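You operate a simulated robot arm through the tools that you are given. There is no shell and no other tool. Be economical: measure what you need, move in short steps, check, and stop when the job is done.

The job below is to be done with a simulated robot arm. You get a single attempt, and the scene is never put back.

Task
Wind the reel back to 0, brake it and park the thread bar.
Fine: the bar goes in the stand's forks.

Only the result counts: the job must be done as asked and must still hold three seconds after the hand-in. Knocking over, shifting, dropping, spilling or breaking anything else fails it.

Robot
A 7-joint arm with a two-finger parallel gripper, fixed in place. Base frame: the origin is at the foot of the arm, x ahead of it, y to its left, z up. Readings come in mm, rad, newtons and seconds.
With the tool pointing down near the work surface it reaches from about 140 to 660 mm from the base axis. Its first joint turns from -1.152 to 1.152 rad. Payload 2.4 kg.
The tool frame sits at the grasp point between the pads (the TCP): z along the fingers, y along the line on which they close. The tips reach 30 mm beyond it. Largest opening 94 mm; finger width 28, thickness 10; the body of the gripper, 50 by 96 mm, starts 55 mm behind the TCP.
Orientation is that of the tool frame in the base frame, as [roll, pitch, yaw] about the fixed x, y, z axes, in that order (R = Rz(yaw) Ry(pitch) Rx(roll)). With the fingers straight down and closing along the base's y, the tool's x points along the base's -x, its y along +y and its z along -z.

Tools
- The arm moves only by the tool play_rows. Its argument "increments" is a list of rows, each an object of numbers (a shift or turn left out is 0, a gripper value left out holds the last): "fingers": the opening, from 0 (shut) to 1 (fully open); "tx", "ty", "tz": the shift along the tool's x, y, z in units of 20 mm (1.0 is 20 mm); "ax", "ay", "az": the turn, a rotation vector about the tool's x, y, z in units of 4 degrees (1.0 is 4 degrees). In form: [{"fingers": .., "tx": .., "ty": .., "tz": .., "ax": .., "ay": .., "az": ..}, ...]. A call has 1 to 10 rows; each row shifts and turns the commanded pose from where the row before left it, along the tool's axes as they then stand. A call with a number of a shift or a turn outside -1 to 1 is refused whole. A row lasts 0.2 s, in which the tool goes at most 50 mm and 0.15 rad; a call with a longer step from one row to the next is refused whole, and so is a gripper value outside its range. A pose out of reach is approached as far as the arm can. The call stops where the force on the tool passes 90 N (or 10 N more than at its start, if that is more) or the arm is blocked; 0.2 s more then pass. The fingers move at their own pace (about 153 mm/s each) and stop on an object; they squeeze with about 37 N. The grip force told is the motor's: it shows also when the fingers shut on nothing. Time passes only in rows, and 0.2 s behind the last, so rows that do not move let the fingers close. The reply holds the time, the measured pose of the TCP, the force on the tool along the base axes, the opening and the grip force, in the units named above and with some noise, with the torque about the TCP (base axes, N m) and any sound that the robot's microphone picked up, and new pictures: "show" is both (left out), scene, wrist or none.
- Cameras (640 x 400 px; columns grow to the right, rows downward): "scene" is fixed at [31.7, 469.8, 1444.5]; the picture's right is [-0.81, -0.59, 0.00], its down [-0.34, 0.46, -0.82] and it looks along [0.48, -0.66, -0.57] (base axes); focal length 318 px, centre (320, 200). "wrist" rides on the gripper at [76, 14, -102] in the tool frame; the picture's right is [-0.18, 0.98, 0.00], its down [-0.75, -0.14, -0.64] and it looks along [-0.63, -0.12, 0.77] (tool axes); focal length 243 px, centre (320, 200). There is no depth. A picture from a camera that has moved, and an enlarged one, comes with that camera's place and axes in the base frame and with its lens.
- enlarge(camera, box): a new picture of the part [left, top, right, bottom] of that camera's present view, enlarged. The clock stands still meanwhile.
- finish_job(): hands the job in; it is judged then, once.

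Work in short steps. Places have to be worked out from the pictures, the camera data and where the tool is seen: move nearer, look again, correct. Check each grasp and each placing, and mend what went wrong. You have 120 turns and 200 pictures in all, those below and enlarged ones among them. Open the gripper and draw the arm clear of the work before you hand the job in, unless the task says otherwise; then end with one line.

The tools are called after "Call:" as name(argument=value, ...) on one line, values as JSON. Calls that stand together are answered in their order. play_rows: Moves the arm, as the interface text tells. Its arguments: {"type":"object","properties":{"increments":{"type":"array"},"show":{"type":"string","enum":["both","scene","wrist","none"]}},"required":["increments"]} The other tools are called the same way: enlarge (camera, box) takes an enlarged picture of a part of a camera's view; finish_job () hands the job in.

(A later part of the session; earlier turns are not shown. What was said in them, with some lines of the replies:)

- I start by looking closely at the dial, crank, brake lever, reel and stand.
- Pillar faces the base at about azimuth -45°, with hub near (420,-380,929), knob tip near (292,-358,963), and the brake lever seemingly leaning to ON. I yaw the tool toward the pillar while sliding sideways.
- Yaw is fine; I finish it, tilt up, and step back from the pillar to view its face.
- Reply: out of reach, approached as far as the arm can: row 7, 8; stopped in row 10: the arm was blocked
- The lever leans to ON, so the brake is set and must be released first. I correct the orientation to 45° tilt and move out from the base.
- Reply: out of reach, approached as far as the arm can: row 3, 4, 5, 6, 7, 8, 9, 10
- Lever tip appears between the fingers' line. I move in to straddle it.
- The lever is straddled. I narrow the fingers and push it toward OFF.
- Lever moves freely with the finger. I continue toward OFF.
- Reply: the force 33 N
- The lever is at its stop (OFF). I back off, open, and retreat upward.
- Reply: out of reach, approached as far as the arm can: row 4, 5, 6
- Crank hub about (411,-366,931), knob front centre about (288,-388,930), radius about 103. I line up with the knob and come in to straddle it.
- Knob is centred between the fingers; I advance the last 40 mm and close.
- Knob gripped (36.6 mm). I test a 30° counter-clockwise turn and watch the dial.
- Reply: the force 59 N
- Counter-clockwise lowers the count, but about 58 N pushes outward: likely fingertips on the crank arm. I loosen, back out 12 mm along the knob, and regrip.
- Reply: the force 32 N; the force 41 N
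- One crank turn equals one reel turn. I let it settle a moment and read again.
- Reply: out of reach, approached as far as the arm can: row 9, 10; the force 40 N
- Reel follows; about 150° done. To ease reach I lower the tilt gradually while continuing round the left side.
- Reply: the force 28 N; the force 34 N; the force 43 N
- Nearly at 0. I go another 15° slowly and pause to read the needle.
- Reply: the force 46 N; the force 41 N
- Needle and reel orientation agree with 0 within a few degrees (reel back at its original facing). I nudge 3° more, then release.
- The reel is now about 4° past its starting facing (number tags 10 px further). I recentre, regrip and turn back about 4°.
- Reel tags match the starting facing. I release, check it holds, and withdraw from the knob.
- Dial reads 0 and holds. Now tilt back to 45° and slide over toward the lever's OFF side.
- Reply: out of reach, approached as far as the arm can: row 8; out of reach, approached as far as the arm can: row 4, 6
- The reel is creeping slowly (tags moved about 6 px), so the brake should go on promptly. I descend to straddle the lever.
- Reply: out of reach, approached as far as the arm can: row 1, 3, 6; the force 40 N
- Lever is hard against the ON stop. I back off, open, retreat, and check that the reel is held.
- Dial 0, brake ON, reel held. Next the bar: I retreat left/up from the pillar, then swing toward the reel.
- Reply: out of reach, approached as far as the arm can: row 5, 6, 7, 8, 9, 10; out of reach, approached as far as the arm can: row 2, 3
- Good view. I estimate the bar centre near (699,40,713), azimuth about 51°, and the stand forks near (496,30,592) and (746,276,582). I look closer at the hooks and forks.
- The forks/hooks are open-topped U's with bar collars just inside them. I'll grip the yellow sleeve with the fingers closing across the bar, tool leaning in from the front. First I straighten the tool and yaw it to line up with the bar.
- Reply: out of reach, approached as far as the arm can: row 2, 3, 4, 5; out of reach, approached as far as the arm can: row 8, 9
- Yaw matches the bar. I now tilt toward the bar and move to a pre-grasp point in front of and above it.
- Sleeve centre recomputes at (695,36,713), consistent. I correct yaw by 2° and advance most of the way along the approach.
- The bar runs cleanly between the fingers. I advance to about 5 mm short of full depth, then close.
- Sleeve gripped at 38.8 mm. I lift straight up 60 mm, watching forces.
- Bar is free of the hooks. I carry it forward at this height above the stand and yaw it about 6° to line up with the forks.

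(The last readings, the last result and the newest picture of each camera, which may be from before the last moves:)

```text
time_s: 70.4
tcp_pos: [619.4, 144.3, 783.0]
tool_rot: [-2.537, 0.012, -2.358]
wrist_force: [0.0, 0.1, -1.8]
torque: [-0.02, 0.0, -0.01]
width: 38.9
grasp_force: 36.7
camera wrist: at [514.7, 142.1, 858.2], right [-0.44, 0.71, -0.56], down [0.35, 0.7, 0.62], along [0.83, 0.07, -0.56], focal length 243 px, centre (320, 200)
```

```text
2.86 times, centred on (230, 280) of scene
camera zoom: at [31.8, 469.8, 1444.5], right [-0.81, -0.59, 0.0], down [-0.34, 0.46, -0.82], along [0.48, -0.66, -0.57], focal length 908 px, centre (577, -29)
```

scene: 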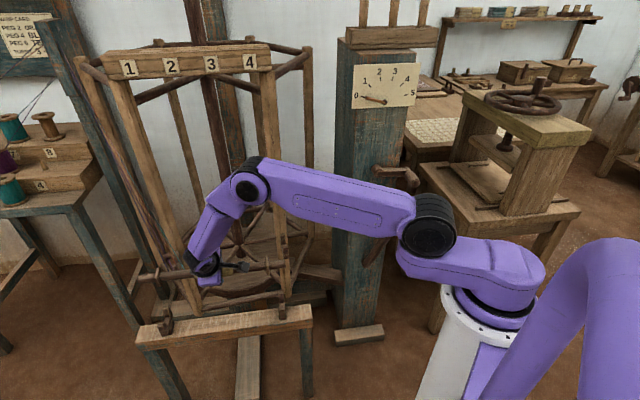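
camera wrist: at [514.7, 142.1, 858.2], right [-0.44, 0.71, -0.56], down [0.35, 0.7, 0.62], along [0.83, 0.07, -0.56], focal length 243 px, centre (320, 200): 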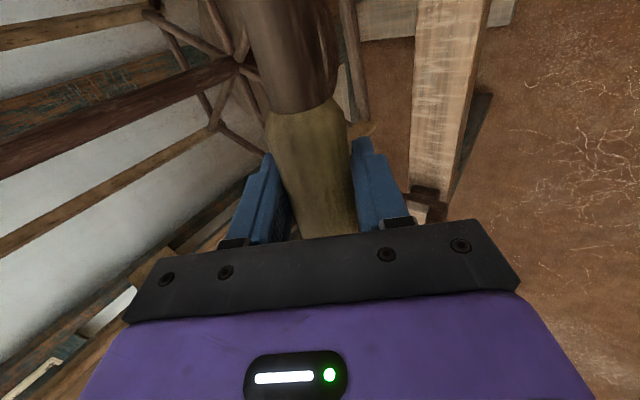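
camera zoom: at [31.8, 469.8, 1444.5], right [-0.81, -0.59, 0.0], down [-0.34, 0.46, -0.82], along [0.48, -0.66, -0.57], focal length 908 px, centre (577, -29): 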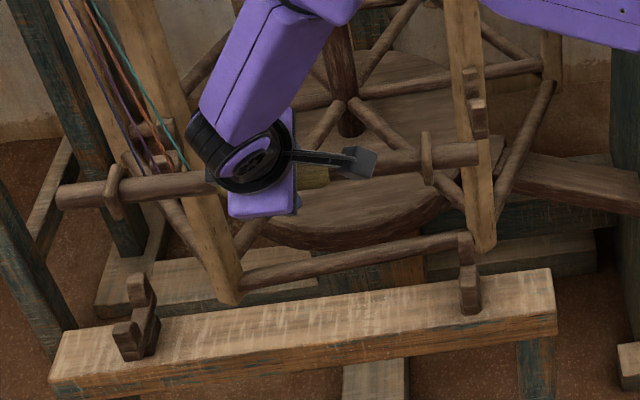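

Bar lies nearly above the forks (midpoint about (625,151), azimuth 44°). I zoom on both forks to locate the slots exactly.

Call:
enlarge(camera="scene", box=[150, 295, 190, 345])

Call:
enlarge(camera="scene", box=[260, 280, 300, 330])

Call:
enlarge(camera="wrist", box=[380, 0, 540, 230])

```text
8.00 times, centred on (170, 320) of scene
camera zoom: at [31.8, 469.8, 1444.5], right [-0.81, -0.59, 0.0], down [-0.34, 0.46, -0.82], along [0.48, -0.66, -0.57], focal length 2544 px, centre (1520, -760)
```

zoom: 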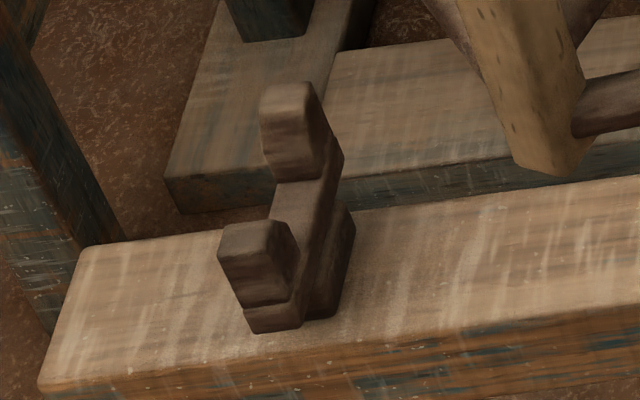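

```text
8.00 times, centred on (280, 305) of scene
camera zoom: at [31.8, 469.8, 1444.5], right [-0.81, -0.59, 0.0], down [-0.34, 0.46, -0.82], along [0.48, -0.66, -0.57], focal length 2544 px, centre (640, -640)
```

zoom: 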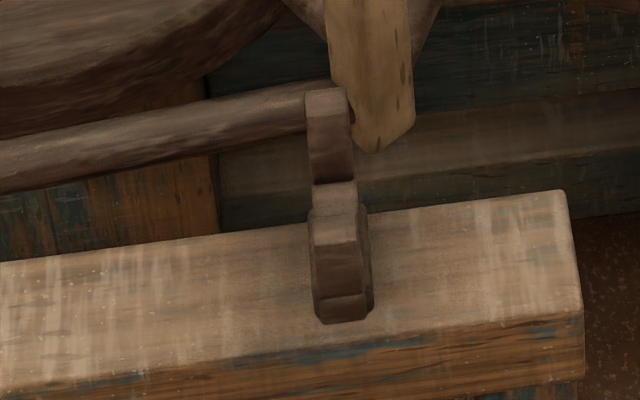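

```text
1.74 times, centred on (460, 115) of wrist
camera zoom: at [514.7, 142.1, 858.2], right [-0.44, 0.71, -0.56], down [0.35, 0.7, 0.62], along [0.83, 0.07, -0.56], focal length 422 px, centre (76, 348)
```

zoom: 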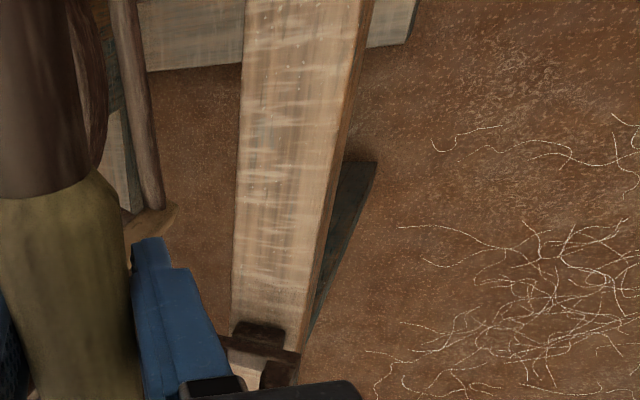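

Slot floor estimates: near (509,20,577) and (757,272,577), uncertain by about 10 mm. I lower the bar to about z=658, above the tall rear tines, and look again.

Call:
play_rows(increments=[{"ty": 0.595, "tz": 0.855}, {"ty": 0.595, "tz": 0.855}, {"ty": 0.595, "tz": 0.855}, {"ty": 0.595, "tz": 0.855}, {"ty": 0.595, "tz": 0.855}, {"ty": 0.595, "tz": 0.855}, {"ty": 0}])

Call:
enlarge(camera="scene", box=[130, 270, 230, 345])

Call:
enlarge(camera="scene", box=[230, 255, 330, 330])

```text
time_s: 72.0
tcp_pos: [619.9, 145.3, 656.1]
tool_rot: [-2.536, 0.011, -2.358]
wrist_force: [-0.1, -0.5, -2.0]
torque: [-0.02, 0.01, 0.02]
width: 38.9
grasp_force: 36.8
camera wrist: at [514.9, 142.1, 732.6], right [-0.44, 0.71, -0.56], down [0.35, 0.7, 0.62], along [0.83, 0.07, -0.56], focal length 243 px, centre (320, 200)
```

scene: 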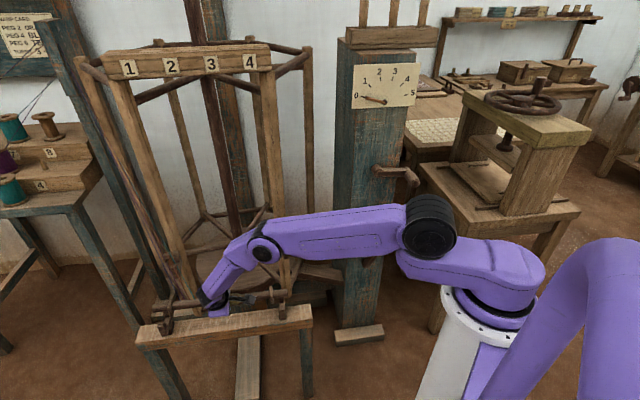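
wrist: 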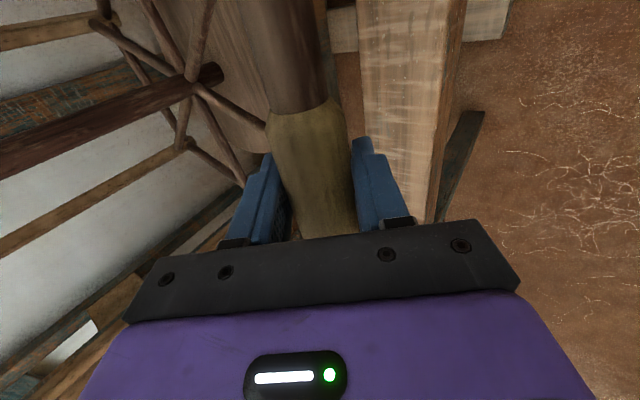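

```text
5.33 times, centred on (180, 308) of scene
camera zoom: at [31.7, 469.8, 1444.5], right [-0.81, -0.59, 0.0], down [-0.34, 0.46, -0.82], along [0.48, -0.66, -0.57], focal length 1696 px, centre (1067, -373)
```

zoom: 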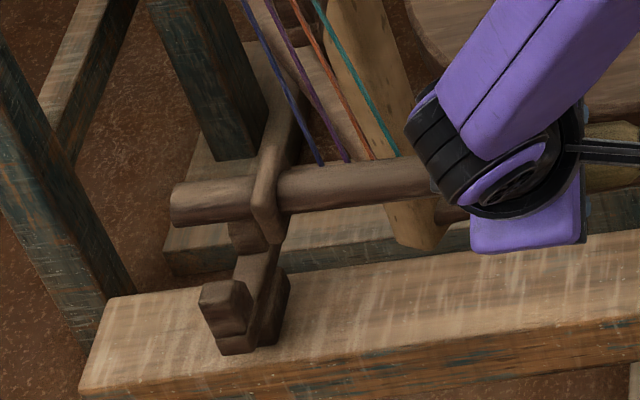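

```text
5.33 times, centred on (280, 292) of scene
camera zoom: at [31.7, 469.8, 1444.5], right [-0.81, -0.59, 0.0], down [-0.34, 0.46, -0.82], along [0.48, -0.66, -0.57], focal length 1696 px, centre (533, -293)
```

zoom: 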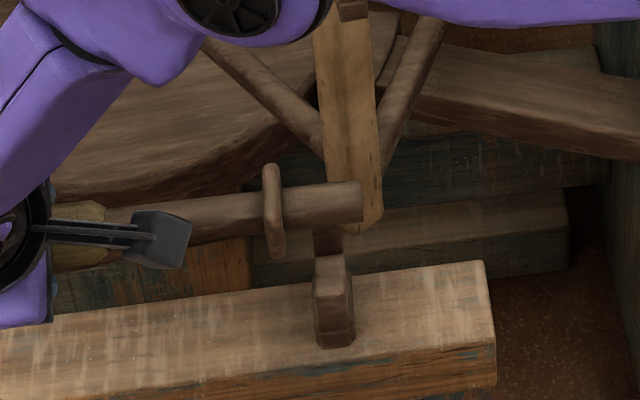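

The collars will fall just inside both forks, and the bar is within a few mm of the slot line. I shift 5 mm forward and 1.5 mm axially, then lower 22 mm.

Call:
play_rows(increments=[{"tx": 0.075, "ty": 0.205, "tz": -0.14}, {"ty": 0.16, "tz": 0.23}, {"ty": 0.16, "tz": 0.23}, {"ty": 0.16, "tz": 0.23}, {"ty": 0.16, "tz": 0.23}, {"ty": 0}])

Call:
enlarge(camera="scene", box=[150, 285, 202, 345])

Call:
enlarge(camera="scene", box=[250, 270, 302, 330])

```text
time_s: 73.4
tcp_pos: [613.0, 149.4, 633.9]
tool_rot: [-2.537, 0.008, -2.359]
wrist_force: [-0.1, -0.9, -2.7]
torque: [0.01, -0.02, -0.01]
width: 39.0
grasp_force: 36.8
camera wrist: at [509.4, 146.2, 708.6], right [-0.44, 0.71, -0.56], down [0.35, 0.7, 0.62], along [0.83, 0.07, -0.56], focal length 243 px, centre (320, 200)
```

scene: 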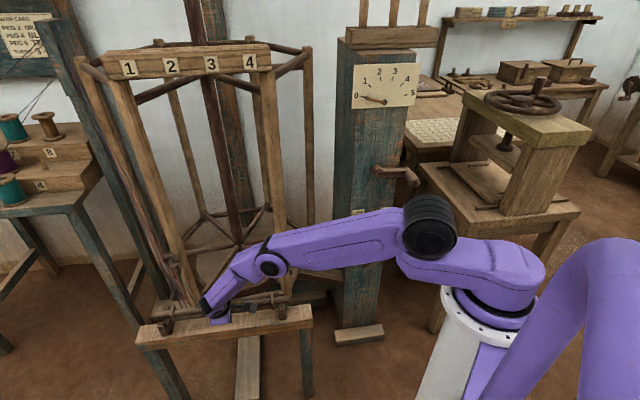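
wrist: 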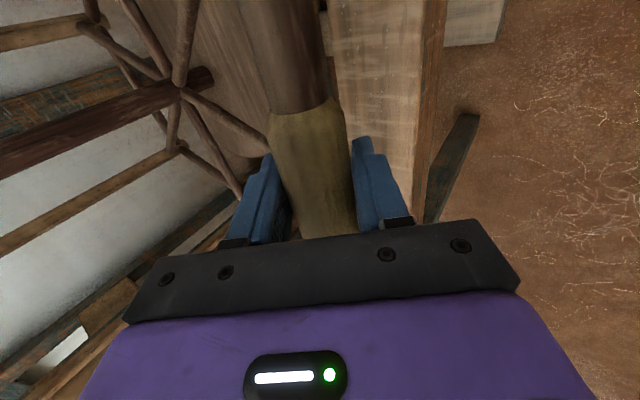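

```text
6.67 times, centred on (176, 315) of scene
camera zoom: at [31.7, 469.8, 1444.5], right [-0.81, -0.59, 0.0], down [-0.34, 0.46, -0.82], along [0.48, -0.66, -0.57], focal length 2120 px, centre (1280, -567)
```

zoom: 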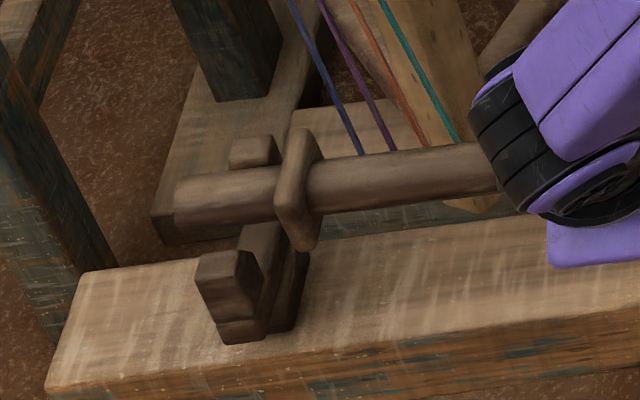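

```text
6.67 times, centred on (276, 300) of scene
camera zoom: at [31.7, 469.8, 1444.5], right [-0.81, -0.59, 0.0], down [-0.34, 0.46, -0.82], along [0.48, -0.66, -0.57], focal length 2120 px, centre (613, -467)
```

zoom: 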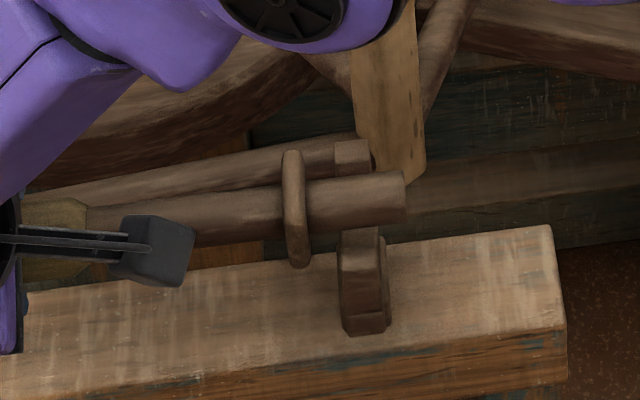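

Rear tine tops appear just behind the bar, and the front tines are ahead of it: the bar looks to be entering between. I lower another 12 mm in small steps.

Call:
play_rows(increments=[{"ty": 0.114, "tz": 0.164}, {"ty": 0.114, "tz": 0.164}, {"ty": 0.114, "tz": 0.164}, {"ty": 0}], show="none")

Call:
enlarge(camera="scene", box=[150, 285, 202, 345])

Call:
enlarge(camera="scene", box=[250, 270, 302, 330])

```text
time_s: 74.4
tcp_pos: [613.5, 150.2, 621.1]
tool_rot: [-2.537, 0.009, -2.357]
wrist_force: [0.5, -0.3, -1.7]
torque: [-0.05, -0.02, -0.02]
width: 38.7
grasp_force: 37.1
```

```text
6.67 times, centred on (176, 315) of scene
camera zoom: at [31.7, 469.8, 1444.5], right [-0.81, -0.59, 0.0], down [-0.34, 0.46, -0.82], along [0.48, -0.66, -0.57], focal length 2120 px, centre (1280, -567)
```

zoom: 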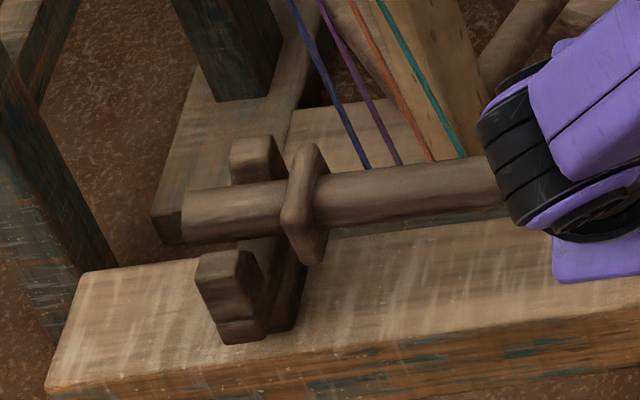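

```text
6.67 times, centred on (276, 300) of scene
camera zoom: at [31.7, 469.8, 1444.5], right [-0.81, -0.59, 0.0], down [-0.34, 0.46, -0.82], along [0.48, -0.66, -0.57], focal length 2120 px, centre (613, -467)
```

zoom: 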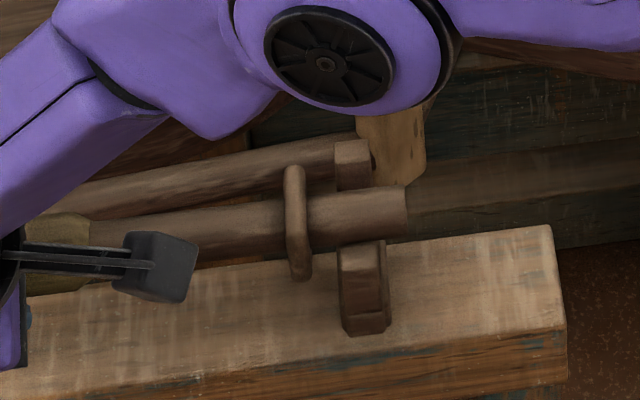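

Call:
play_rows(increments=[{"ty": 0.114, "tz": 0.164}, {"ty": 0.114, "tz": 0.164}, {"ty": 0.114, "tz": 0.164}, {"ty": 0}], show="none")

Call:
enlarge(camera="scene", box=[150, 285, 202, 345])

Call:
enlarge(camera="scene", box=[250, 270, 302, 330])

```text
time_s: 75.4
tcp_pos: [612.0, 148.3, 615.3]
tool_rot: [-2.533, 0.012, -2.358]
wrist_force: [6.9, -3.4, 5.9]
torque: [-0.33, 0.43, 0.53]
width: 39.1
grasp_force: 37.2
out of reach, approached as far as the arm can: row 2, 3
```

```text
6.67 times, centred on (176, 315) of scene
camera zoom: at [31.7, 469.7, 1444.6], right [-0.81, -0.59, 0.0], down [-0.34, 0.46, -0.82], along [0.48, -0.66, -0.57], focal length 2120 px, centre (1280, -567)
```

zoom: 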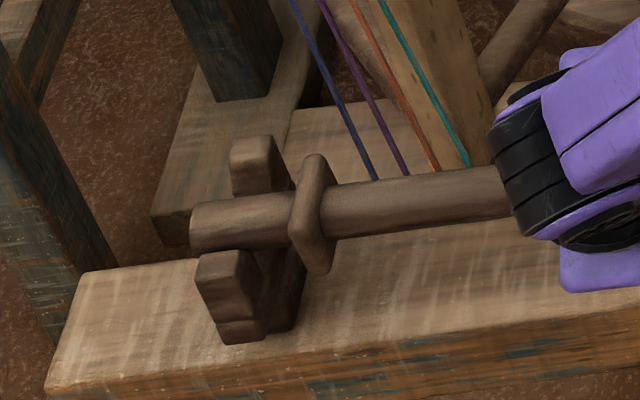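

```text
6.67 times, centred on (276, 300) of scene
camera zoom: at [31.7, 469.7, 1444.6], right [-0.81, -0.59, 0.0], down [-0.34, 0.46, -0.82], along [0.48, -0.66, -0.57], focal length 2120 px, centre (613, -467)
```

zoom: 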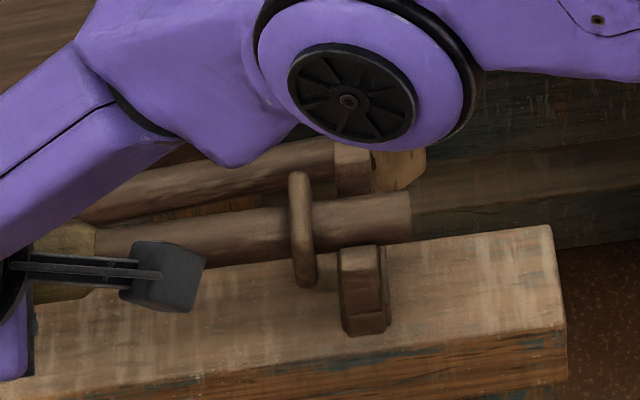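

Slight contact (about 8 N, pushing rearward): the bar seems to be touching the front tines. I shift 5 mm rearward and lower a little more.

Call:
play_rows(increments=[{"ty": -0.103, "tz": 0.07}, {"ty": -0.103, "tz": 0.07}, {"ty": 0.085, "tz": 0.123}, {"ty": 0.085, "tz": 0.123}, {"ty": 0}], show="none")

Call:
enlarge(camera="scene", box=[150, 285, 202, 345])

Call:
enlarge(camera="scene", box=[250, 270, 302, 330])

```text
time_s: 76.6
tcp_pos: [611.3, 142.1, 612.5]
tool_rot: [-2.536, 0.01, -2.356]
wrist_force: [-0.9, -0.3, -2.5]
torque: [-0.02, 0.02, -0.01]
width: 38.9
grasp_force: 36.7
out of reach, approached as far as the arm can: row 3
```

```text
6.67 times, centred on (176, 315) of scene
camera zoom: at [31.8, 469.8, 1444.5], right [-0.81, -0.59, 0.0], down [-0.34, 0.46, -0.82], along [0.48, -0.66, -0.57], focal length 2120 px, centre (1280, -567)
```

zoom: 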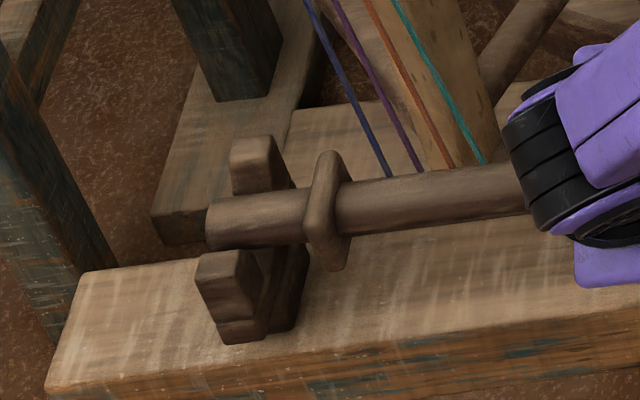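

```text
6.67 times, centred on (276, 300) of scene
camera zoom: at [31.8, 469.8, 1444.5], right [-0.81, -0.59, 0.0], down [-0.34, 0.46, -0.82], along [0.48, -0.66, -0.57], focal length 2120 px, centre (613, -467)
```

zoom: 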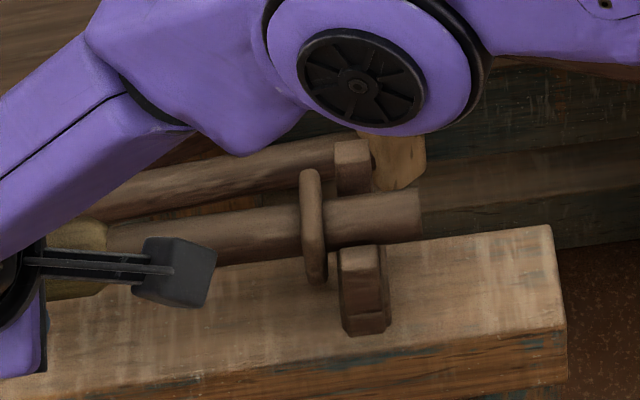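

The arm is at a reach limit that pulled the bar about 7 mm along its axis. I raise slightly, restore the axial position, and make the tool a bit more upright to regain reach.

Call:
play_rows(increments=[{"ty": -0.17, "tz": -0.246}, {"tx": -0.17, "ax": -0.7}, {"tx": -0.18, "ax": -0.7}, {"ax": -0.7}, {"ax": -0.7}, {"ty": 0}], show="none")

```text
time_s: 78.0
tcp_pos: [609.5, 146.4, 618.6]
tool_rot: [-2.727, 0.014, -2.359]
wrist_force: [11.8, -7.2, 3.1]
torque: [-0.26, 0.24, 0.59]
width: 38.6
grasp_force: 37.0
out of reach, approached as far as the arm can: row 4, 5
```

Leaning back helps reach slightly, so I restore about 38° tilt, shift rearward off the front tines, and lower again.

Call:
play_rows(increments=[{"ax": 0.7, "ty": -0.06, "tz": 0.03}, {"ax": 0.7, "ty": -0.06, "tz": 0.03}, {"ax": 0.7, "ty": -0.06, "tz": 0.04}, {"ax": 0.7, "ty": -0.06, "tz": 0.04, "tx": 0.04}, {"ax": 0.7, "tx": 0.04}, {"ty": 0.07, "tz": 0.087}, {"ty": 0.07, "tz": 0.087}, {"ty": 0.07, "tz": 0.087}, {"ty": 0}], show="wrist")

Call:
enlarge(camera="scene", box=[150, 285, 202, 345])

Call:
enlarge(camera="scene", box=[250, 270, 302, 330])

```text
time_s: 80.0
tcp_pos: [610.0, 142.6, 612.9]
tool_rot: [-2.487, 0.01, -2.356]
wrist_force: [5.9, -4.0, 5.8]
torque: [-0.29, 0.38, 0.41]
width: 38.5
grasp_force: 36.7
camera wrist: at [502.7, 142.1, 685.0], right [-0.42, 0.69, -0.6], down [0.33, 0.73, 0.6], along [0.85, 0.05, -0.53], focal length 243 px, centre (320, 200)
```

wrist: 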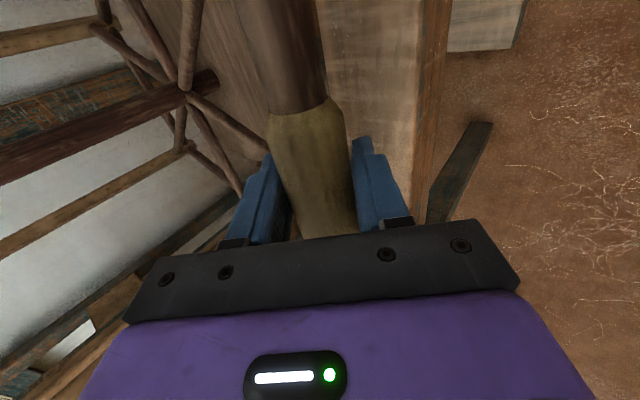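

```text
6.67 times, centred on (176, 315) of scene
camera zoom: at [31.7, 469.7, 1444.6], right [-0.81, -0.59, 0.0], down [-0.34, 0.46, -0.82], along [0.48, -0.66, -0.57], focal length 2120 px, centre (1280, -567)
```

zoom: 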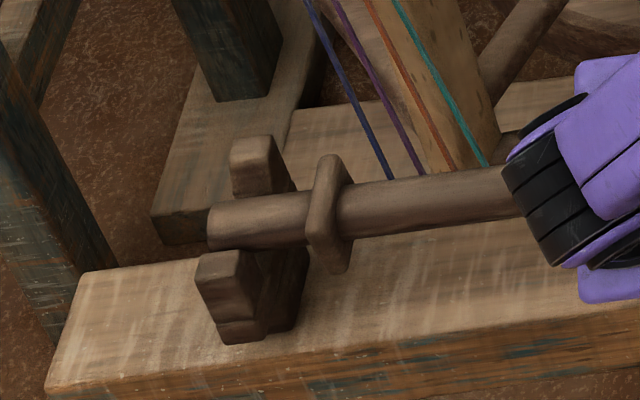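

```text
6.67 times, centred on (276, 300) of scene
camera zoom: at [31.7, 469.7, 1444.6], right [-0.81, -0.59, 0.0], down [-0.34, 0.46, -0.82], along [0.48, -0.66, -0.57], focal length 2120 px, centre (613, -467)
```

zoom: 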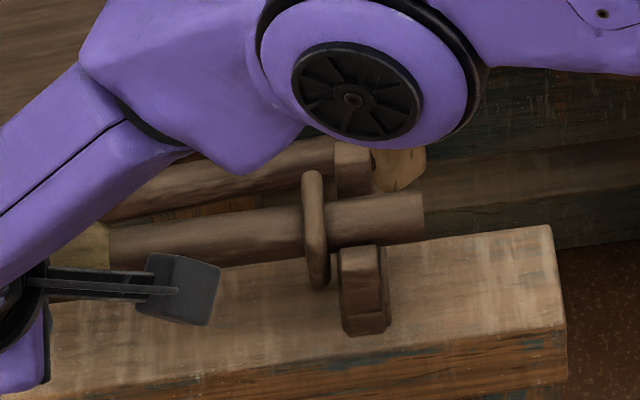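

Contact is still on the front tines, more at the near fork. I lift 3 mm, shift 5 mm rearward with 1° yaw, and lower again.

Call:
play_rows(increments=[{"ty": -0.09, "tz": -0.12}, {"ty": -0.11, "tz": 0.083, "ay": -0.08, "az": -0.1}, {"ty": -0.11, "tz": 0.083, "ay": -0.08, "az": -0.1}, {"ty": 0.076, "tz": 0.1}, {"ty": 0.076, "tz": 0.1}, {"ty": 0}, {"ty": 0}], show="none")

```text
time_s: 81.6
tcp_pos: [611.1, 140.0, 610.8]
tool_rot: [-2.488, 0.01, -2.34]
wrist_force: [-0.5, -0.2, -2.5]
torque: [0.0, -0.02, 0.03]
width: 39.1
grasp_force: 36.9
out of reach, approached as far as the arm can: row 5
```

Call:
play_rows(increments=[{"ty": 0.09, "tz": 0.12}, {"ty": 0.09, "tz": 0.12}, {"ty": 0}], show="none")

Call:
enlarge(camera="scene", box=[150, 285, 202, 345])

Call:
enlarge(camera="scene", box=[250, 270, 302, 330])

```text
time_s: 82.4
tcp_pos: [611.4, 140.9, 610.8]
tool_rot: [-2.487, 0.01, -2.338]
wrist_force: [0.2, 0.0, -2.9]
torque: [-0.01, -0.01, -0.01]
width: 39.1
grasp_force: 37.3
out of reach, approached as far as the arm can: row 2
```

```text
6.67 times, centred on (176, 315) of scene
camera zoom: at [31.8, 469.8, 1444.5], right [-0.81, -0.59, 0.0], down [-0.34, 0.46, -0.82], along [0.48, -0.66, -0.57], focal length 2120 px, centre (1280, -567)
```

zoom: 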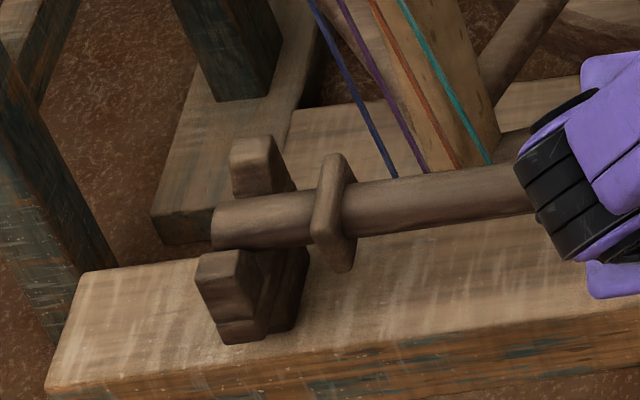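

```text
6.67 times, centred on (276, 300) of scene
camera zoom: at [31.8, 469.8, 1444.5], right [-0.81, -0.59, 0.0], down [-0.34, 0.46, -0.82], along [0.48, -0.66, -0.57], focal length 2120 px, centre (613, -467)
```

zoom: 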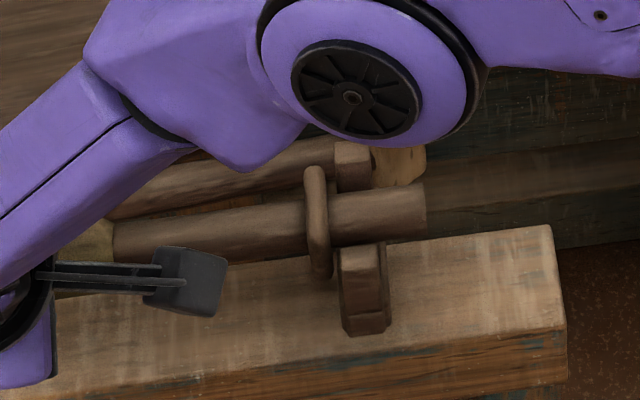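

Free of contact between the tines but at the reach limit, a few mm above the slot floor. I nudge 2–3 mm more to the rear and check for contact before releasing.

Call:
play_rows(increments=[{"ty": -0.06, "tz": 0.046}, {"ty": -0.06, "tz": 0.046}, {"ty": 0}], show="none")

```text
time_s: 83.2
tcp_pos: [611.8, 139.4, 610.5]
tool_rot: [-2.487, 0.012, -2.339]
wrist_force: [0.0, -0.7, -2.1]
torque: [0.0, 0.0, -0.02]
width: 38.8
grasp_force: 37.0
```

No contact. Reach improves with tilt, so I lean back 12° more and lower in small steps.

Call:
play_rows(increments=[{"ax": 0.75}, {"ax": 0.75}, {"ax": 0.75}, {"ax": 0.75}, {"ty": 0.115, "tz": 0.096}, {"ty": 0.115, "tz": 0.096}, {"ty": 0}], show="wrist")

Call:
enlarge(camera="scene", box=[150, 285, 202, 345])

Call:
enlarge(camera="scene", box=[250, 270, 302, 330])

```text
time_s: 84.8
tcp_pos: [595.9, 134.4, 617.2]
tool_rot: [-2.271, 0.022, -2.335]
wrist_force: [20.6, 16.3, 17.8]
torque: [-0.51, 0.34, -0.28]
width: 38.5
grasp_force: 36.9
out of reach, approached as far as the arm can: row 1, 2, 3, 4
camera wrist: at [478.4, 139.1, 669.9], right [-0.32, 0.58, -0.75], down [0.22, 0.81, 0.54], along [0.92, 0.0, -0.39], focal length 243 px, centre (320, 200)
```

wrist: 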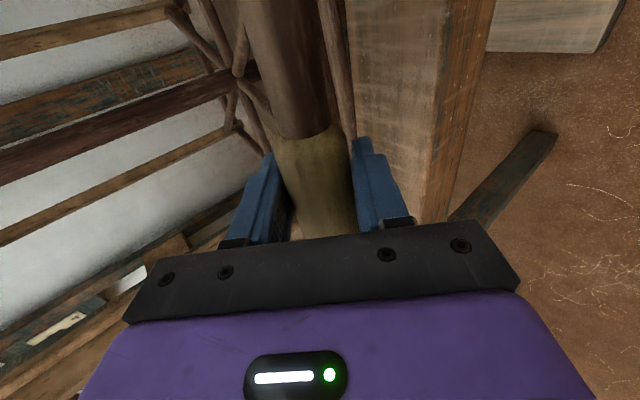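

```text
6.67 times, centred on (176, 315) of scene
camera zoom: at [31.7, 470.0, 1444.5], right [-0.81, -0.59, 0.0], down [-0.34, 0.46, -0.82], along [0.48, -0.66, -0.57], focal length 2120 px, centre (1280, -567)
```

zoom: 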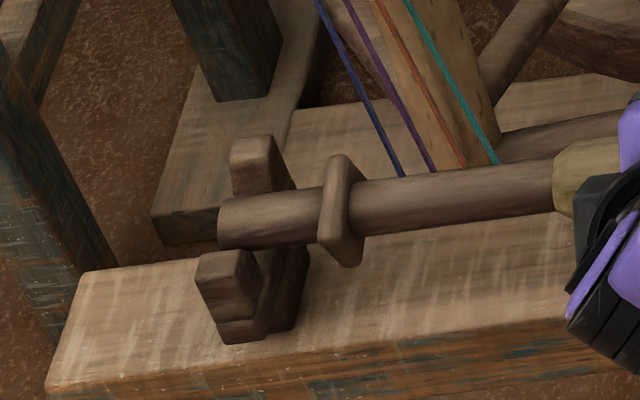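

```text
6.67 times, centred on (276, 300) of scene
camera zoom: at [31.7, 470.0, 1444.5], right [-0.81, -0.59, 0.0], down [-0.34, 0.46, -0.82], along [0.48, -0.66, -0.57], focal length 2120 px, centre (613, -467)
```

zoom: 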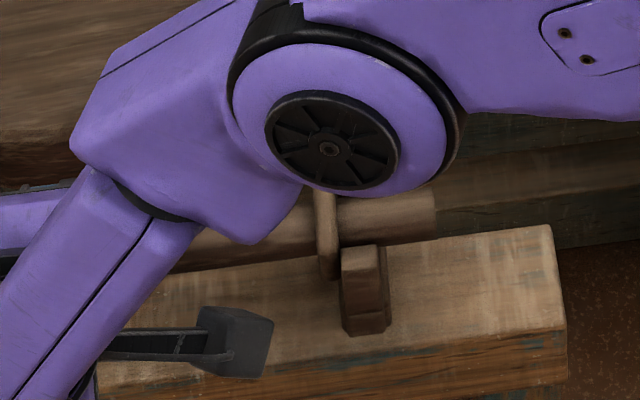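

The tilt hit a wrist limit: the tool slid about 10 mm along the sleeve toward the near end. That shorter grip point actually helps reach. I go back to about 36° tilt, lift, and re-centre the bar.

Call:
play_rows(increments=[{"ty": -0.17, "tz": -0.15}, {"ax": -0.85, "tx": -0.14, "ty": -0.07, "tz": 0.06}, {"ax": -0.85, "tx": -0.14, "ty": -0.07, "tz": 0.06}, {"ax": -0.85, "tx": -0.14, "ty": -0.07, "tz": 0.06}, {"ax": -0.85, "tx": -0.14, "ty": -0.07, "tz": 0.06}, {"ty": 0}, {"ty": 0}], show="wrist")

Call:
enlarge(camera="scene", box=[150, 285, 202, 345])

Call:
enlarge(camera="scene", box=[250, 270, 302, 330])

```text
time_s: 86.4
tcp_pos: [602.6, 132.1, 612.0]
tool_rot: [-2.517, 0.008, -2.339]
wrist_force: [0.7, 0.3, -3.0]
torque: [-0.03, 0.03, -0.05]
width: 38.6
grasp_force: 37.2
camera wrist: at [497.3, 128.4, 687.2], right [-0.44, 0.69, -0.57], down [0.33, 0.72, 0.61], along [0.83, 0.08, -0.55], focal length 243 px, centre (320, 200)
```

wrist: 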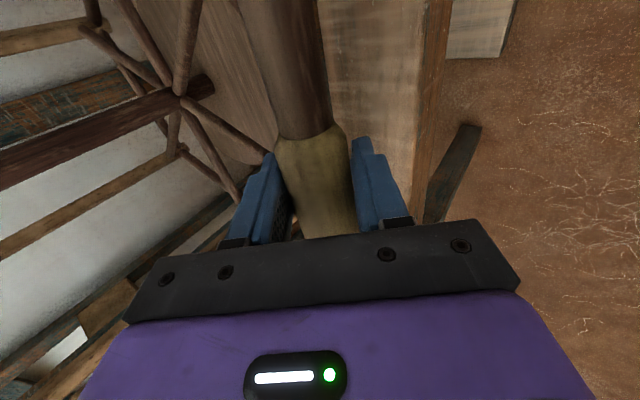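

```text
6.67 times, centred on (176, 315) of scene
camera zoom: at [31.8, 469.8, 1444.5], right [-0.81, -0.59, 0.0], down [-0.34, 0.46, -0.82], along [0.48, -0.66, -0.57], focal length 2120 px, centre (1280, -567)
```

zoom: 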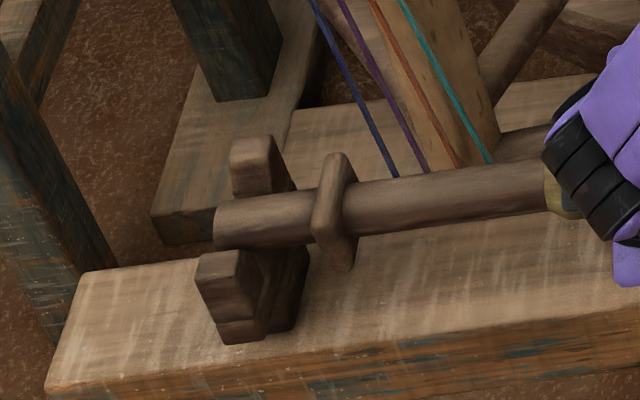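

```text
6.67 times, centred on (276, 300) of scene
camera zoom: at [31.8, 469.8, 1444.5], right [-0.81, -0.59, 0.0], down [-0.34, 0.46, -0.82], along [0.48, -0.66, -0.57], focal length 2120 px, centre (613, -467)
```

zoom: 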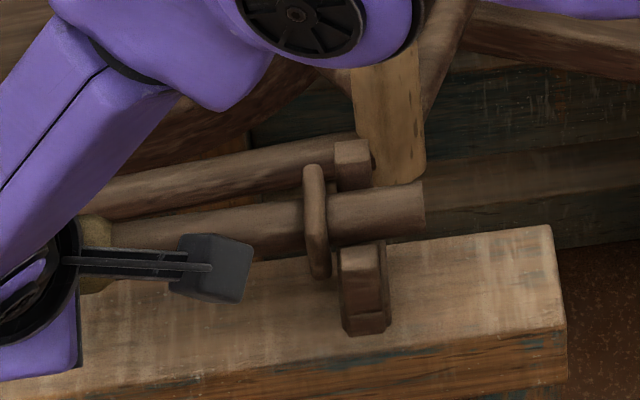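

Excellent: same bar position with about 10 mm more reach in hand and no contact. I shift 5 mm axially to centre the collars and lower in 2.5 mm steps.

Call:
play_rows(increments=[{"tx": -0.13, "ty": -0.04, "tz": 0.03}, {"tx": -0.12, "ty": -0.03, "tz": 0.02}, {"ty": 0.073, "tz": 0.101}, {"ty": 0.073, "tz": 0.101}, {"ty": 0}], show="none")

Call:
enlarge(camera="scene", box=[250, 270, 302, 330])

Call:
enlarge(camera="scene", box=[150, 285, 202, 345])

```text
time_s: 87.6
tcp_pos: [608.6, 135.7, 607.8]
tool_rot: [-2.516, 0.011, -2.339]
wrist_force: [0.2, -0.5, -2.5]
torque: [-0.04, 0.03, 0.02]
width: 38.4
grasp_force: 36.8
```

```text
6.67 times, centred on (276, 300) of scene
camera zoom: at [31.8, 469.8, 1444.5], right [-0.81, -0.59, 0.0], down [-0.34, 0.46, -0.82], along [0.48, -0.66, -0.57], focal length 2120 px, centre (613, -467)
```

zoom: 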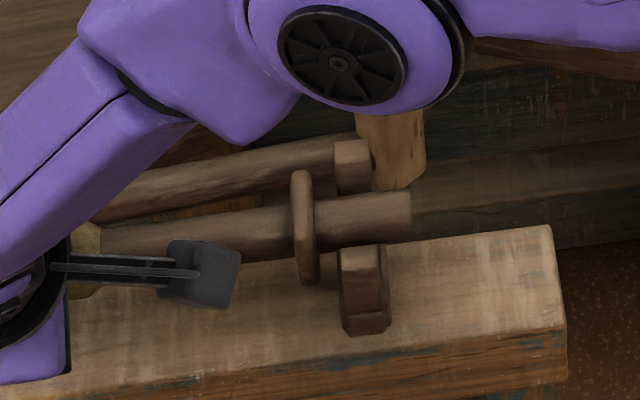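

```text
6.67 times, centred on (176, 315) of scene
camera zoom: at [31.8, 469.8, 1444.5], right [-0.81, -0.59, 0.0], down [-0.34, 0.46, -0.82], along [0.48, -0.66, -0.57], focal length 2120 px, centre (1280, -567)
```

zoom: 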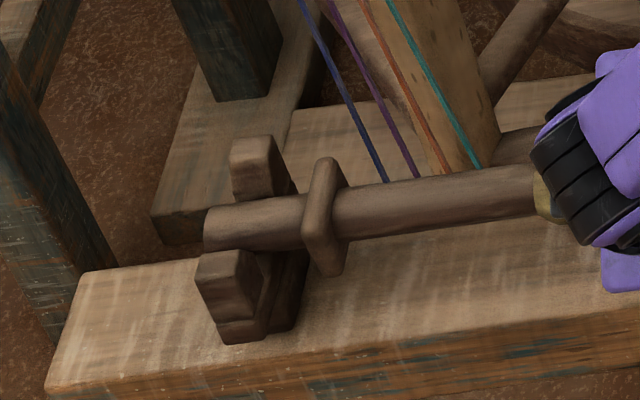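

Call:
play_rows(increments=[{"ty": 0.073, "tz": 0.101}, {"ty": 0.073, "tz": 0.101}, {"ty": 0.073, "tz": 0.101}, {"ty": 0}], show="none")

Call:
enlarge(camera="scene", box=[250, 270, 302, 330])

Call:
enlarge(camera="scene", box=[150, 285, 202, 345])

```text
time_s: 88.6
tcp_pos: [609.4, 135.4, 605.5]
tool_rot: [-2.515, 0.01, -2.339]
wrist_force: [0.8, -0.2, -1.0]
torque: [0.19, -0.19, 0.0]
width: 38.3
grasp_force: 36.6
out of reach, approached as far as the arm can: row 3
```

```text
6.67 times, centred on (276, 300) of scene
camera zoom: at [31.7, 469.8, 1444.5], right [-0.81, -0.59, 0.0], down [-0.34, 0.46, -0.82], along [0.48, -0.66, -0.57], focal length 2120 px, centre (613, -467)
```

zoom: 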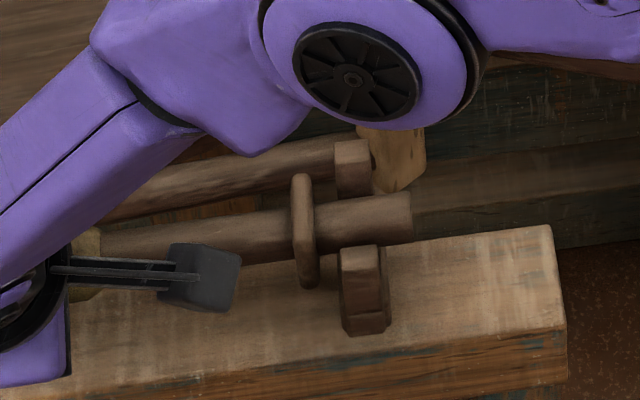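

```text
6.67 times, centred on (176, 315) of scene
camera zoom: at [31.7, 469.8, 1444.5], right [-0.81, -0.59, 0.0], down [-0.34, 0.46, -0.82], along [0.48, -0.66, -0.57], focal length 2120 px, centre (1280, -567)
```

zoom: 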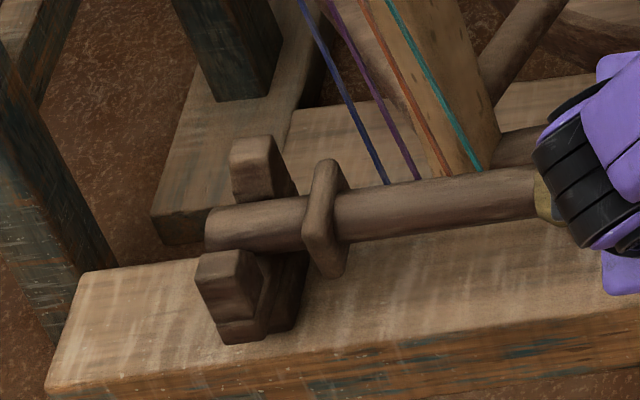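

The far end now touches the slot floor (small torque), and the near end sits within the tines a hair above. I open slightly, so the lower finger won't hit the beam, and let the bar settle.

Call:
play_rows(increments=[{"fingers": 0.48}, {"fingers": 0.55}, {"fingers": 0.55}], show="wrist")

Call:
enlarge(camera="scene", box=[250, 270, 302, 330])

Call:
enlarge(camera="scene", box=[150, 285, 202, 345])

```text
time_s: 89.4
tcp_pos: [609.1, 135.7, 605.0]
tool_rot: [-2.515, 0.009, -2.339]
wrist_force: [0.9, -0.2, 0.2]
torque: [0.04, -0.01, 0.0]
width: 52.0
grasp_force: 0.0
camera wrist: at [502.7, 130.9, 679.4], right [-0.44, 0.69, -0.57], down [0.33, 0.72, 0.61], along [0.83, 0.08, -0.55], focal length 243 px, centre (320, 200)
```

wrist: 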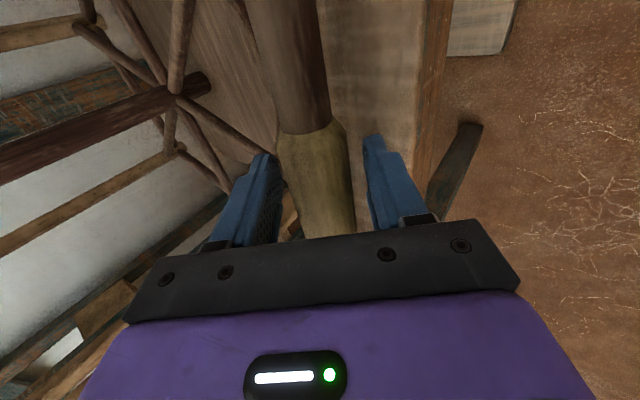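

```text
6.67 times, centred on (276, 300) of scene
camera zoom: at [31.7, 469.8, 1444.5], right [-0.81, -0.59, 0.0], down [-0.34, 0.46, -0.82], along [0.48, -0.66, -0.57], focal length 2120 px, centre (613, -467)
```

zoom: 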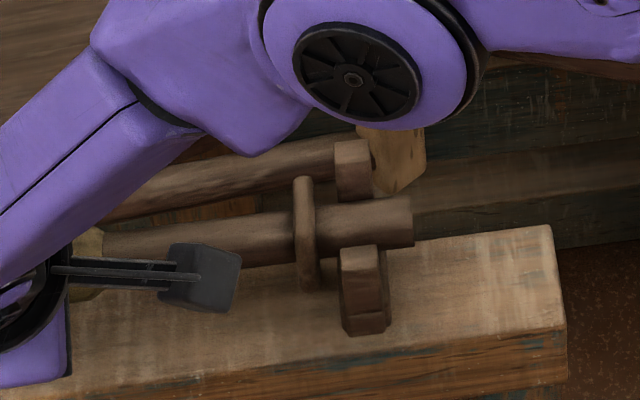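

```text
6.67 times, centred on (176, 315) of scene
camera zoom: at [31.7, 469.8, 1444.5], right [-0.81, -0.59, 0.0], down [-0.34, 0.46, -0.82], along [0.48, -0.66, -0.57], focal length 2120 px, centre (1280, -567)
```

zoom: 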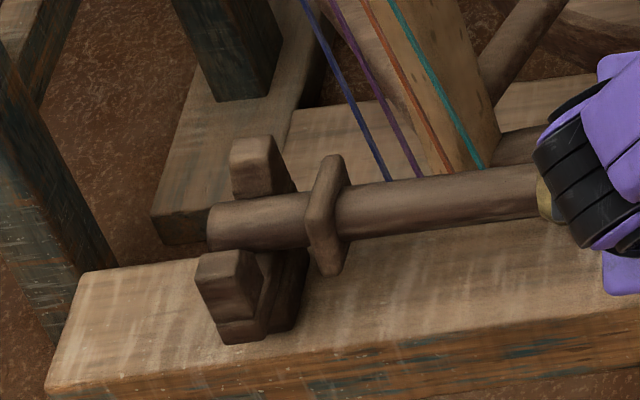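

The bar has settled in both forks. I withdraw straight back along the fingers.

Call:
play_rows(increments=[{"tz": -0.3}, {"tz": -0.5}, {"tz": -0.7}, {"tz": -1}, {"tz": -1}, {"tz": -1}, {"tz": -1}, {"tz": -1}])

Call:
enlarge(camera="scene", box=[130, 250, 330, 350])

```text
time_s: 91.2
tcp_pos: [551.0, 189.2, 713.3]
tool_rot: [-2.515, 0.01, -2.34]
wrist_force: [0.0, -0.2, -0.3]
torque: [0.04, -0.03, 0.0]
width: 51.6
grasp_force: 0.1
camera wrist: at [446.3, 184.2, 786.8], right [-0.44, 0.69, -0.57], down [0.33, 0.72, 0.61], along [0.83, 0.08, -0.54], focal length 243 px, centre (320, 200)
```

scene: 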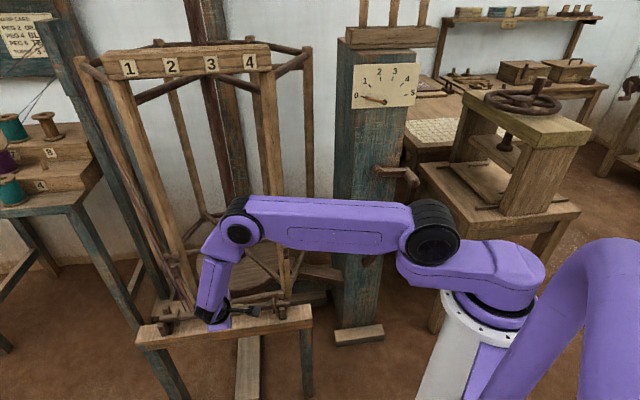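
wrist: 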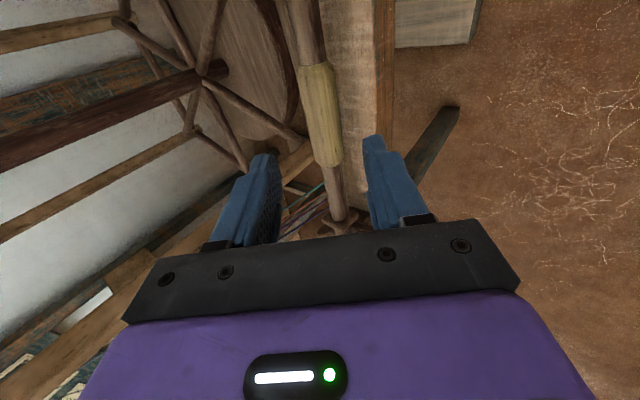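

```text
3.20 times, centred on (230, 300) of scene
camera zoom: at [31.7, 469.8, 1444.5], right [-0.81, -0.59, 0.0], down [-0.34, 0.46, -0.82], along [0.48, -0.66, -0.57], focal length 1018 px, centre (608, -120)
```

zoom: 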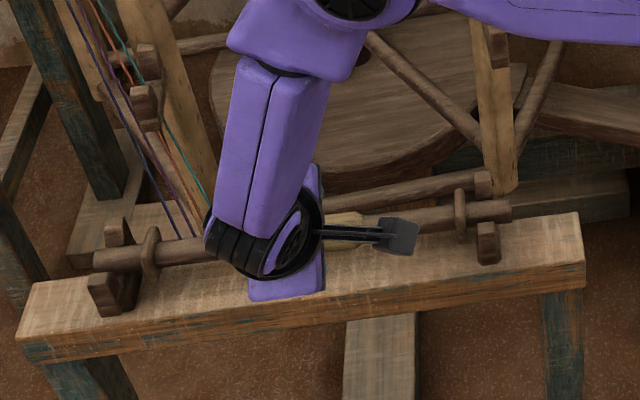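

Bar rests in both forks and the hand is clear. I withdraw further up and back, open the gripper, and make final checks.

Call:
play_rows(increments=[{"fingers": 1, "tz": -1}, {"tz": -1, "ty": -0.4}, {"tz": -1, "ty": -0.6}, {"tz": -1, "ty": -0.6}, {"tz": -1, "ty": -0.6, "tx": 0.5}, {"tz": -1, "ty": -0.6, "tx": 0.5}, {"tz": -1, "ty": -0.6, "tx": 0.5}, {"tz": -1, "ty": -0.6, "tx": 0.5}])

Call:
enlarge(camera="scene", box=[130, 220, 330, 350])

Call:
enlarge(camera="scene", box=[330, 60, 430, 290])

```text
time_s: 93.0
tcp_pos: [500.6, 180.6, 889.8]
tool_rot: [-2.514, 0.01, -2.342]
wrist_force: [0.0, -1.3, -0.2]
torque: [0.0, 0.01, 0.01]
width: 94.0
grasp_force: 0.0
camera wrist: at [395.8, 175.9, 963.8], right [-0.44, 0.69, -0.57], down [0.33, 0.72, 0.61], along [0.83, 0.08, -0.55], focal length 243 px, centre (320, 200)
```

scene: 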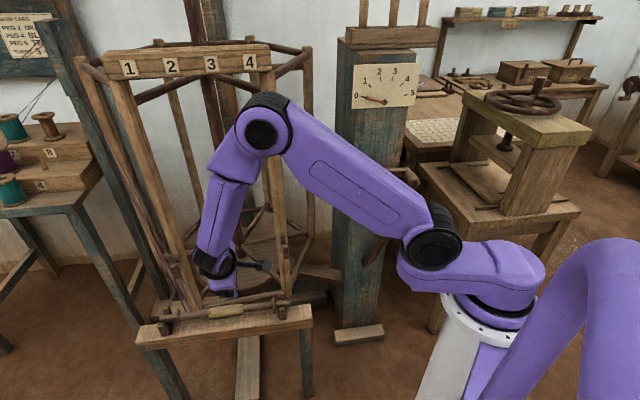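
wrist: 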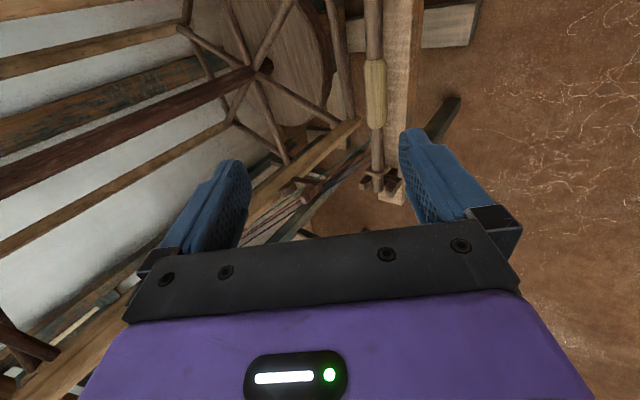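

```text
3.08 times, centred on (230, 285) of scene
camera zoom: at [31.7, 469.8, 1444.5], right [-0.81, -0.59, 0.0], down [-0.34, 0.46, -0.82], along [0.48, -0.66, -0.57], focal length 978 px, centre (597, -62)
```

zoom: 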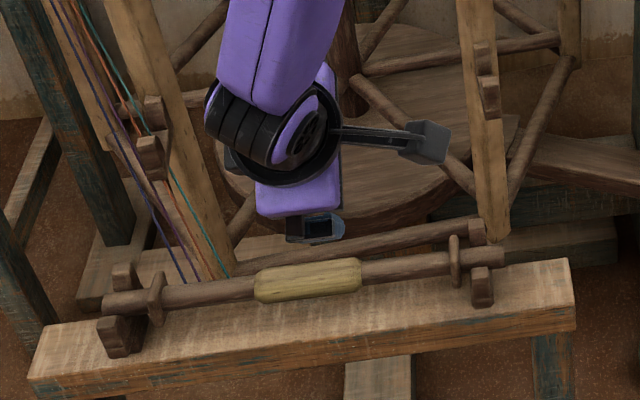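

```text
1.74 times, centred on (380, 175) of scene
camera zoom: at [31.7, 469.8, 1444.5], right [-0.81, -0.59, 0.0], down [-0.34, 0.46, -0.82], along [0.48, -0.66, -0.57], focal length 553 px, centre (216, 244)
```

zoom: 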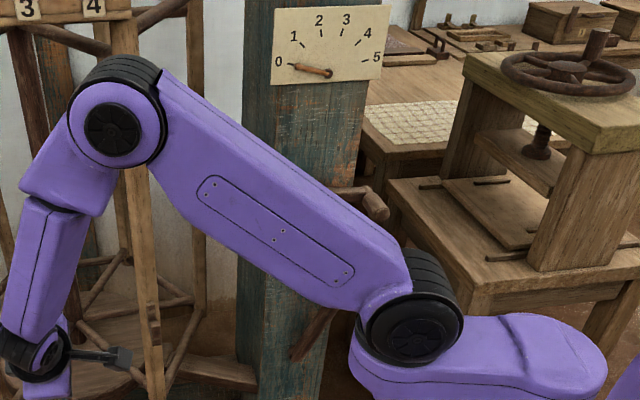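

The bar sits in both forks, the dial reads 0, the brake lever leans to ON, and the reel hasn't moved since braking. The arm is clear, so I hand in.

Call:
finish_job()

```text
The job is handed in.
```

The reel is wound back to 0 on the dial, the brake is ON, and the thread bar is resting in both of the stand's forks; the job has been handed in.
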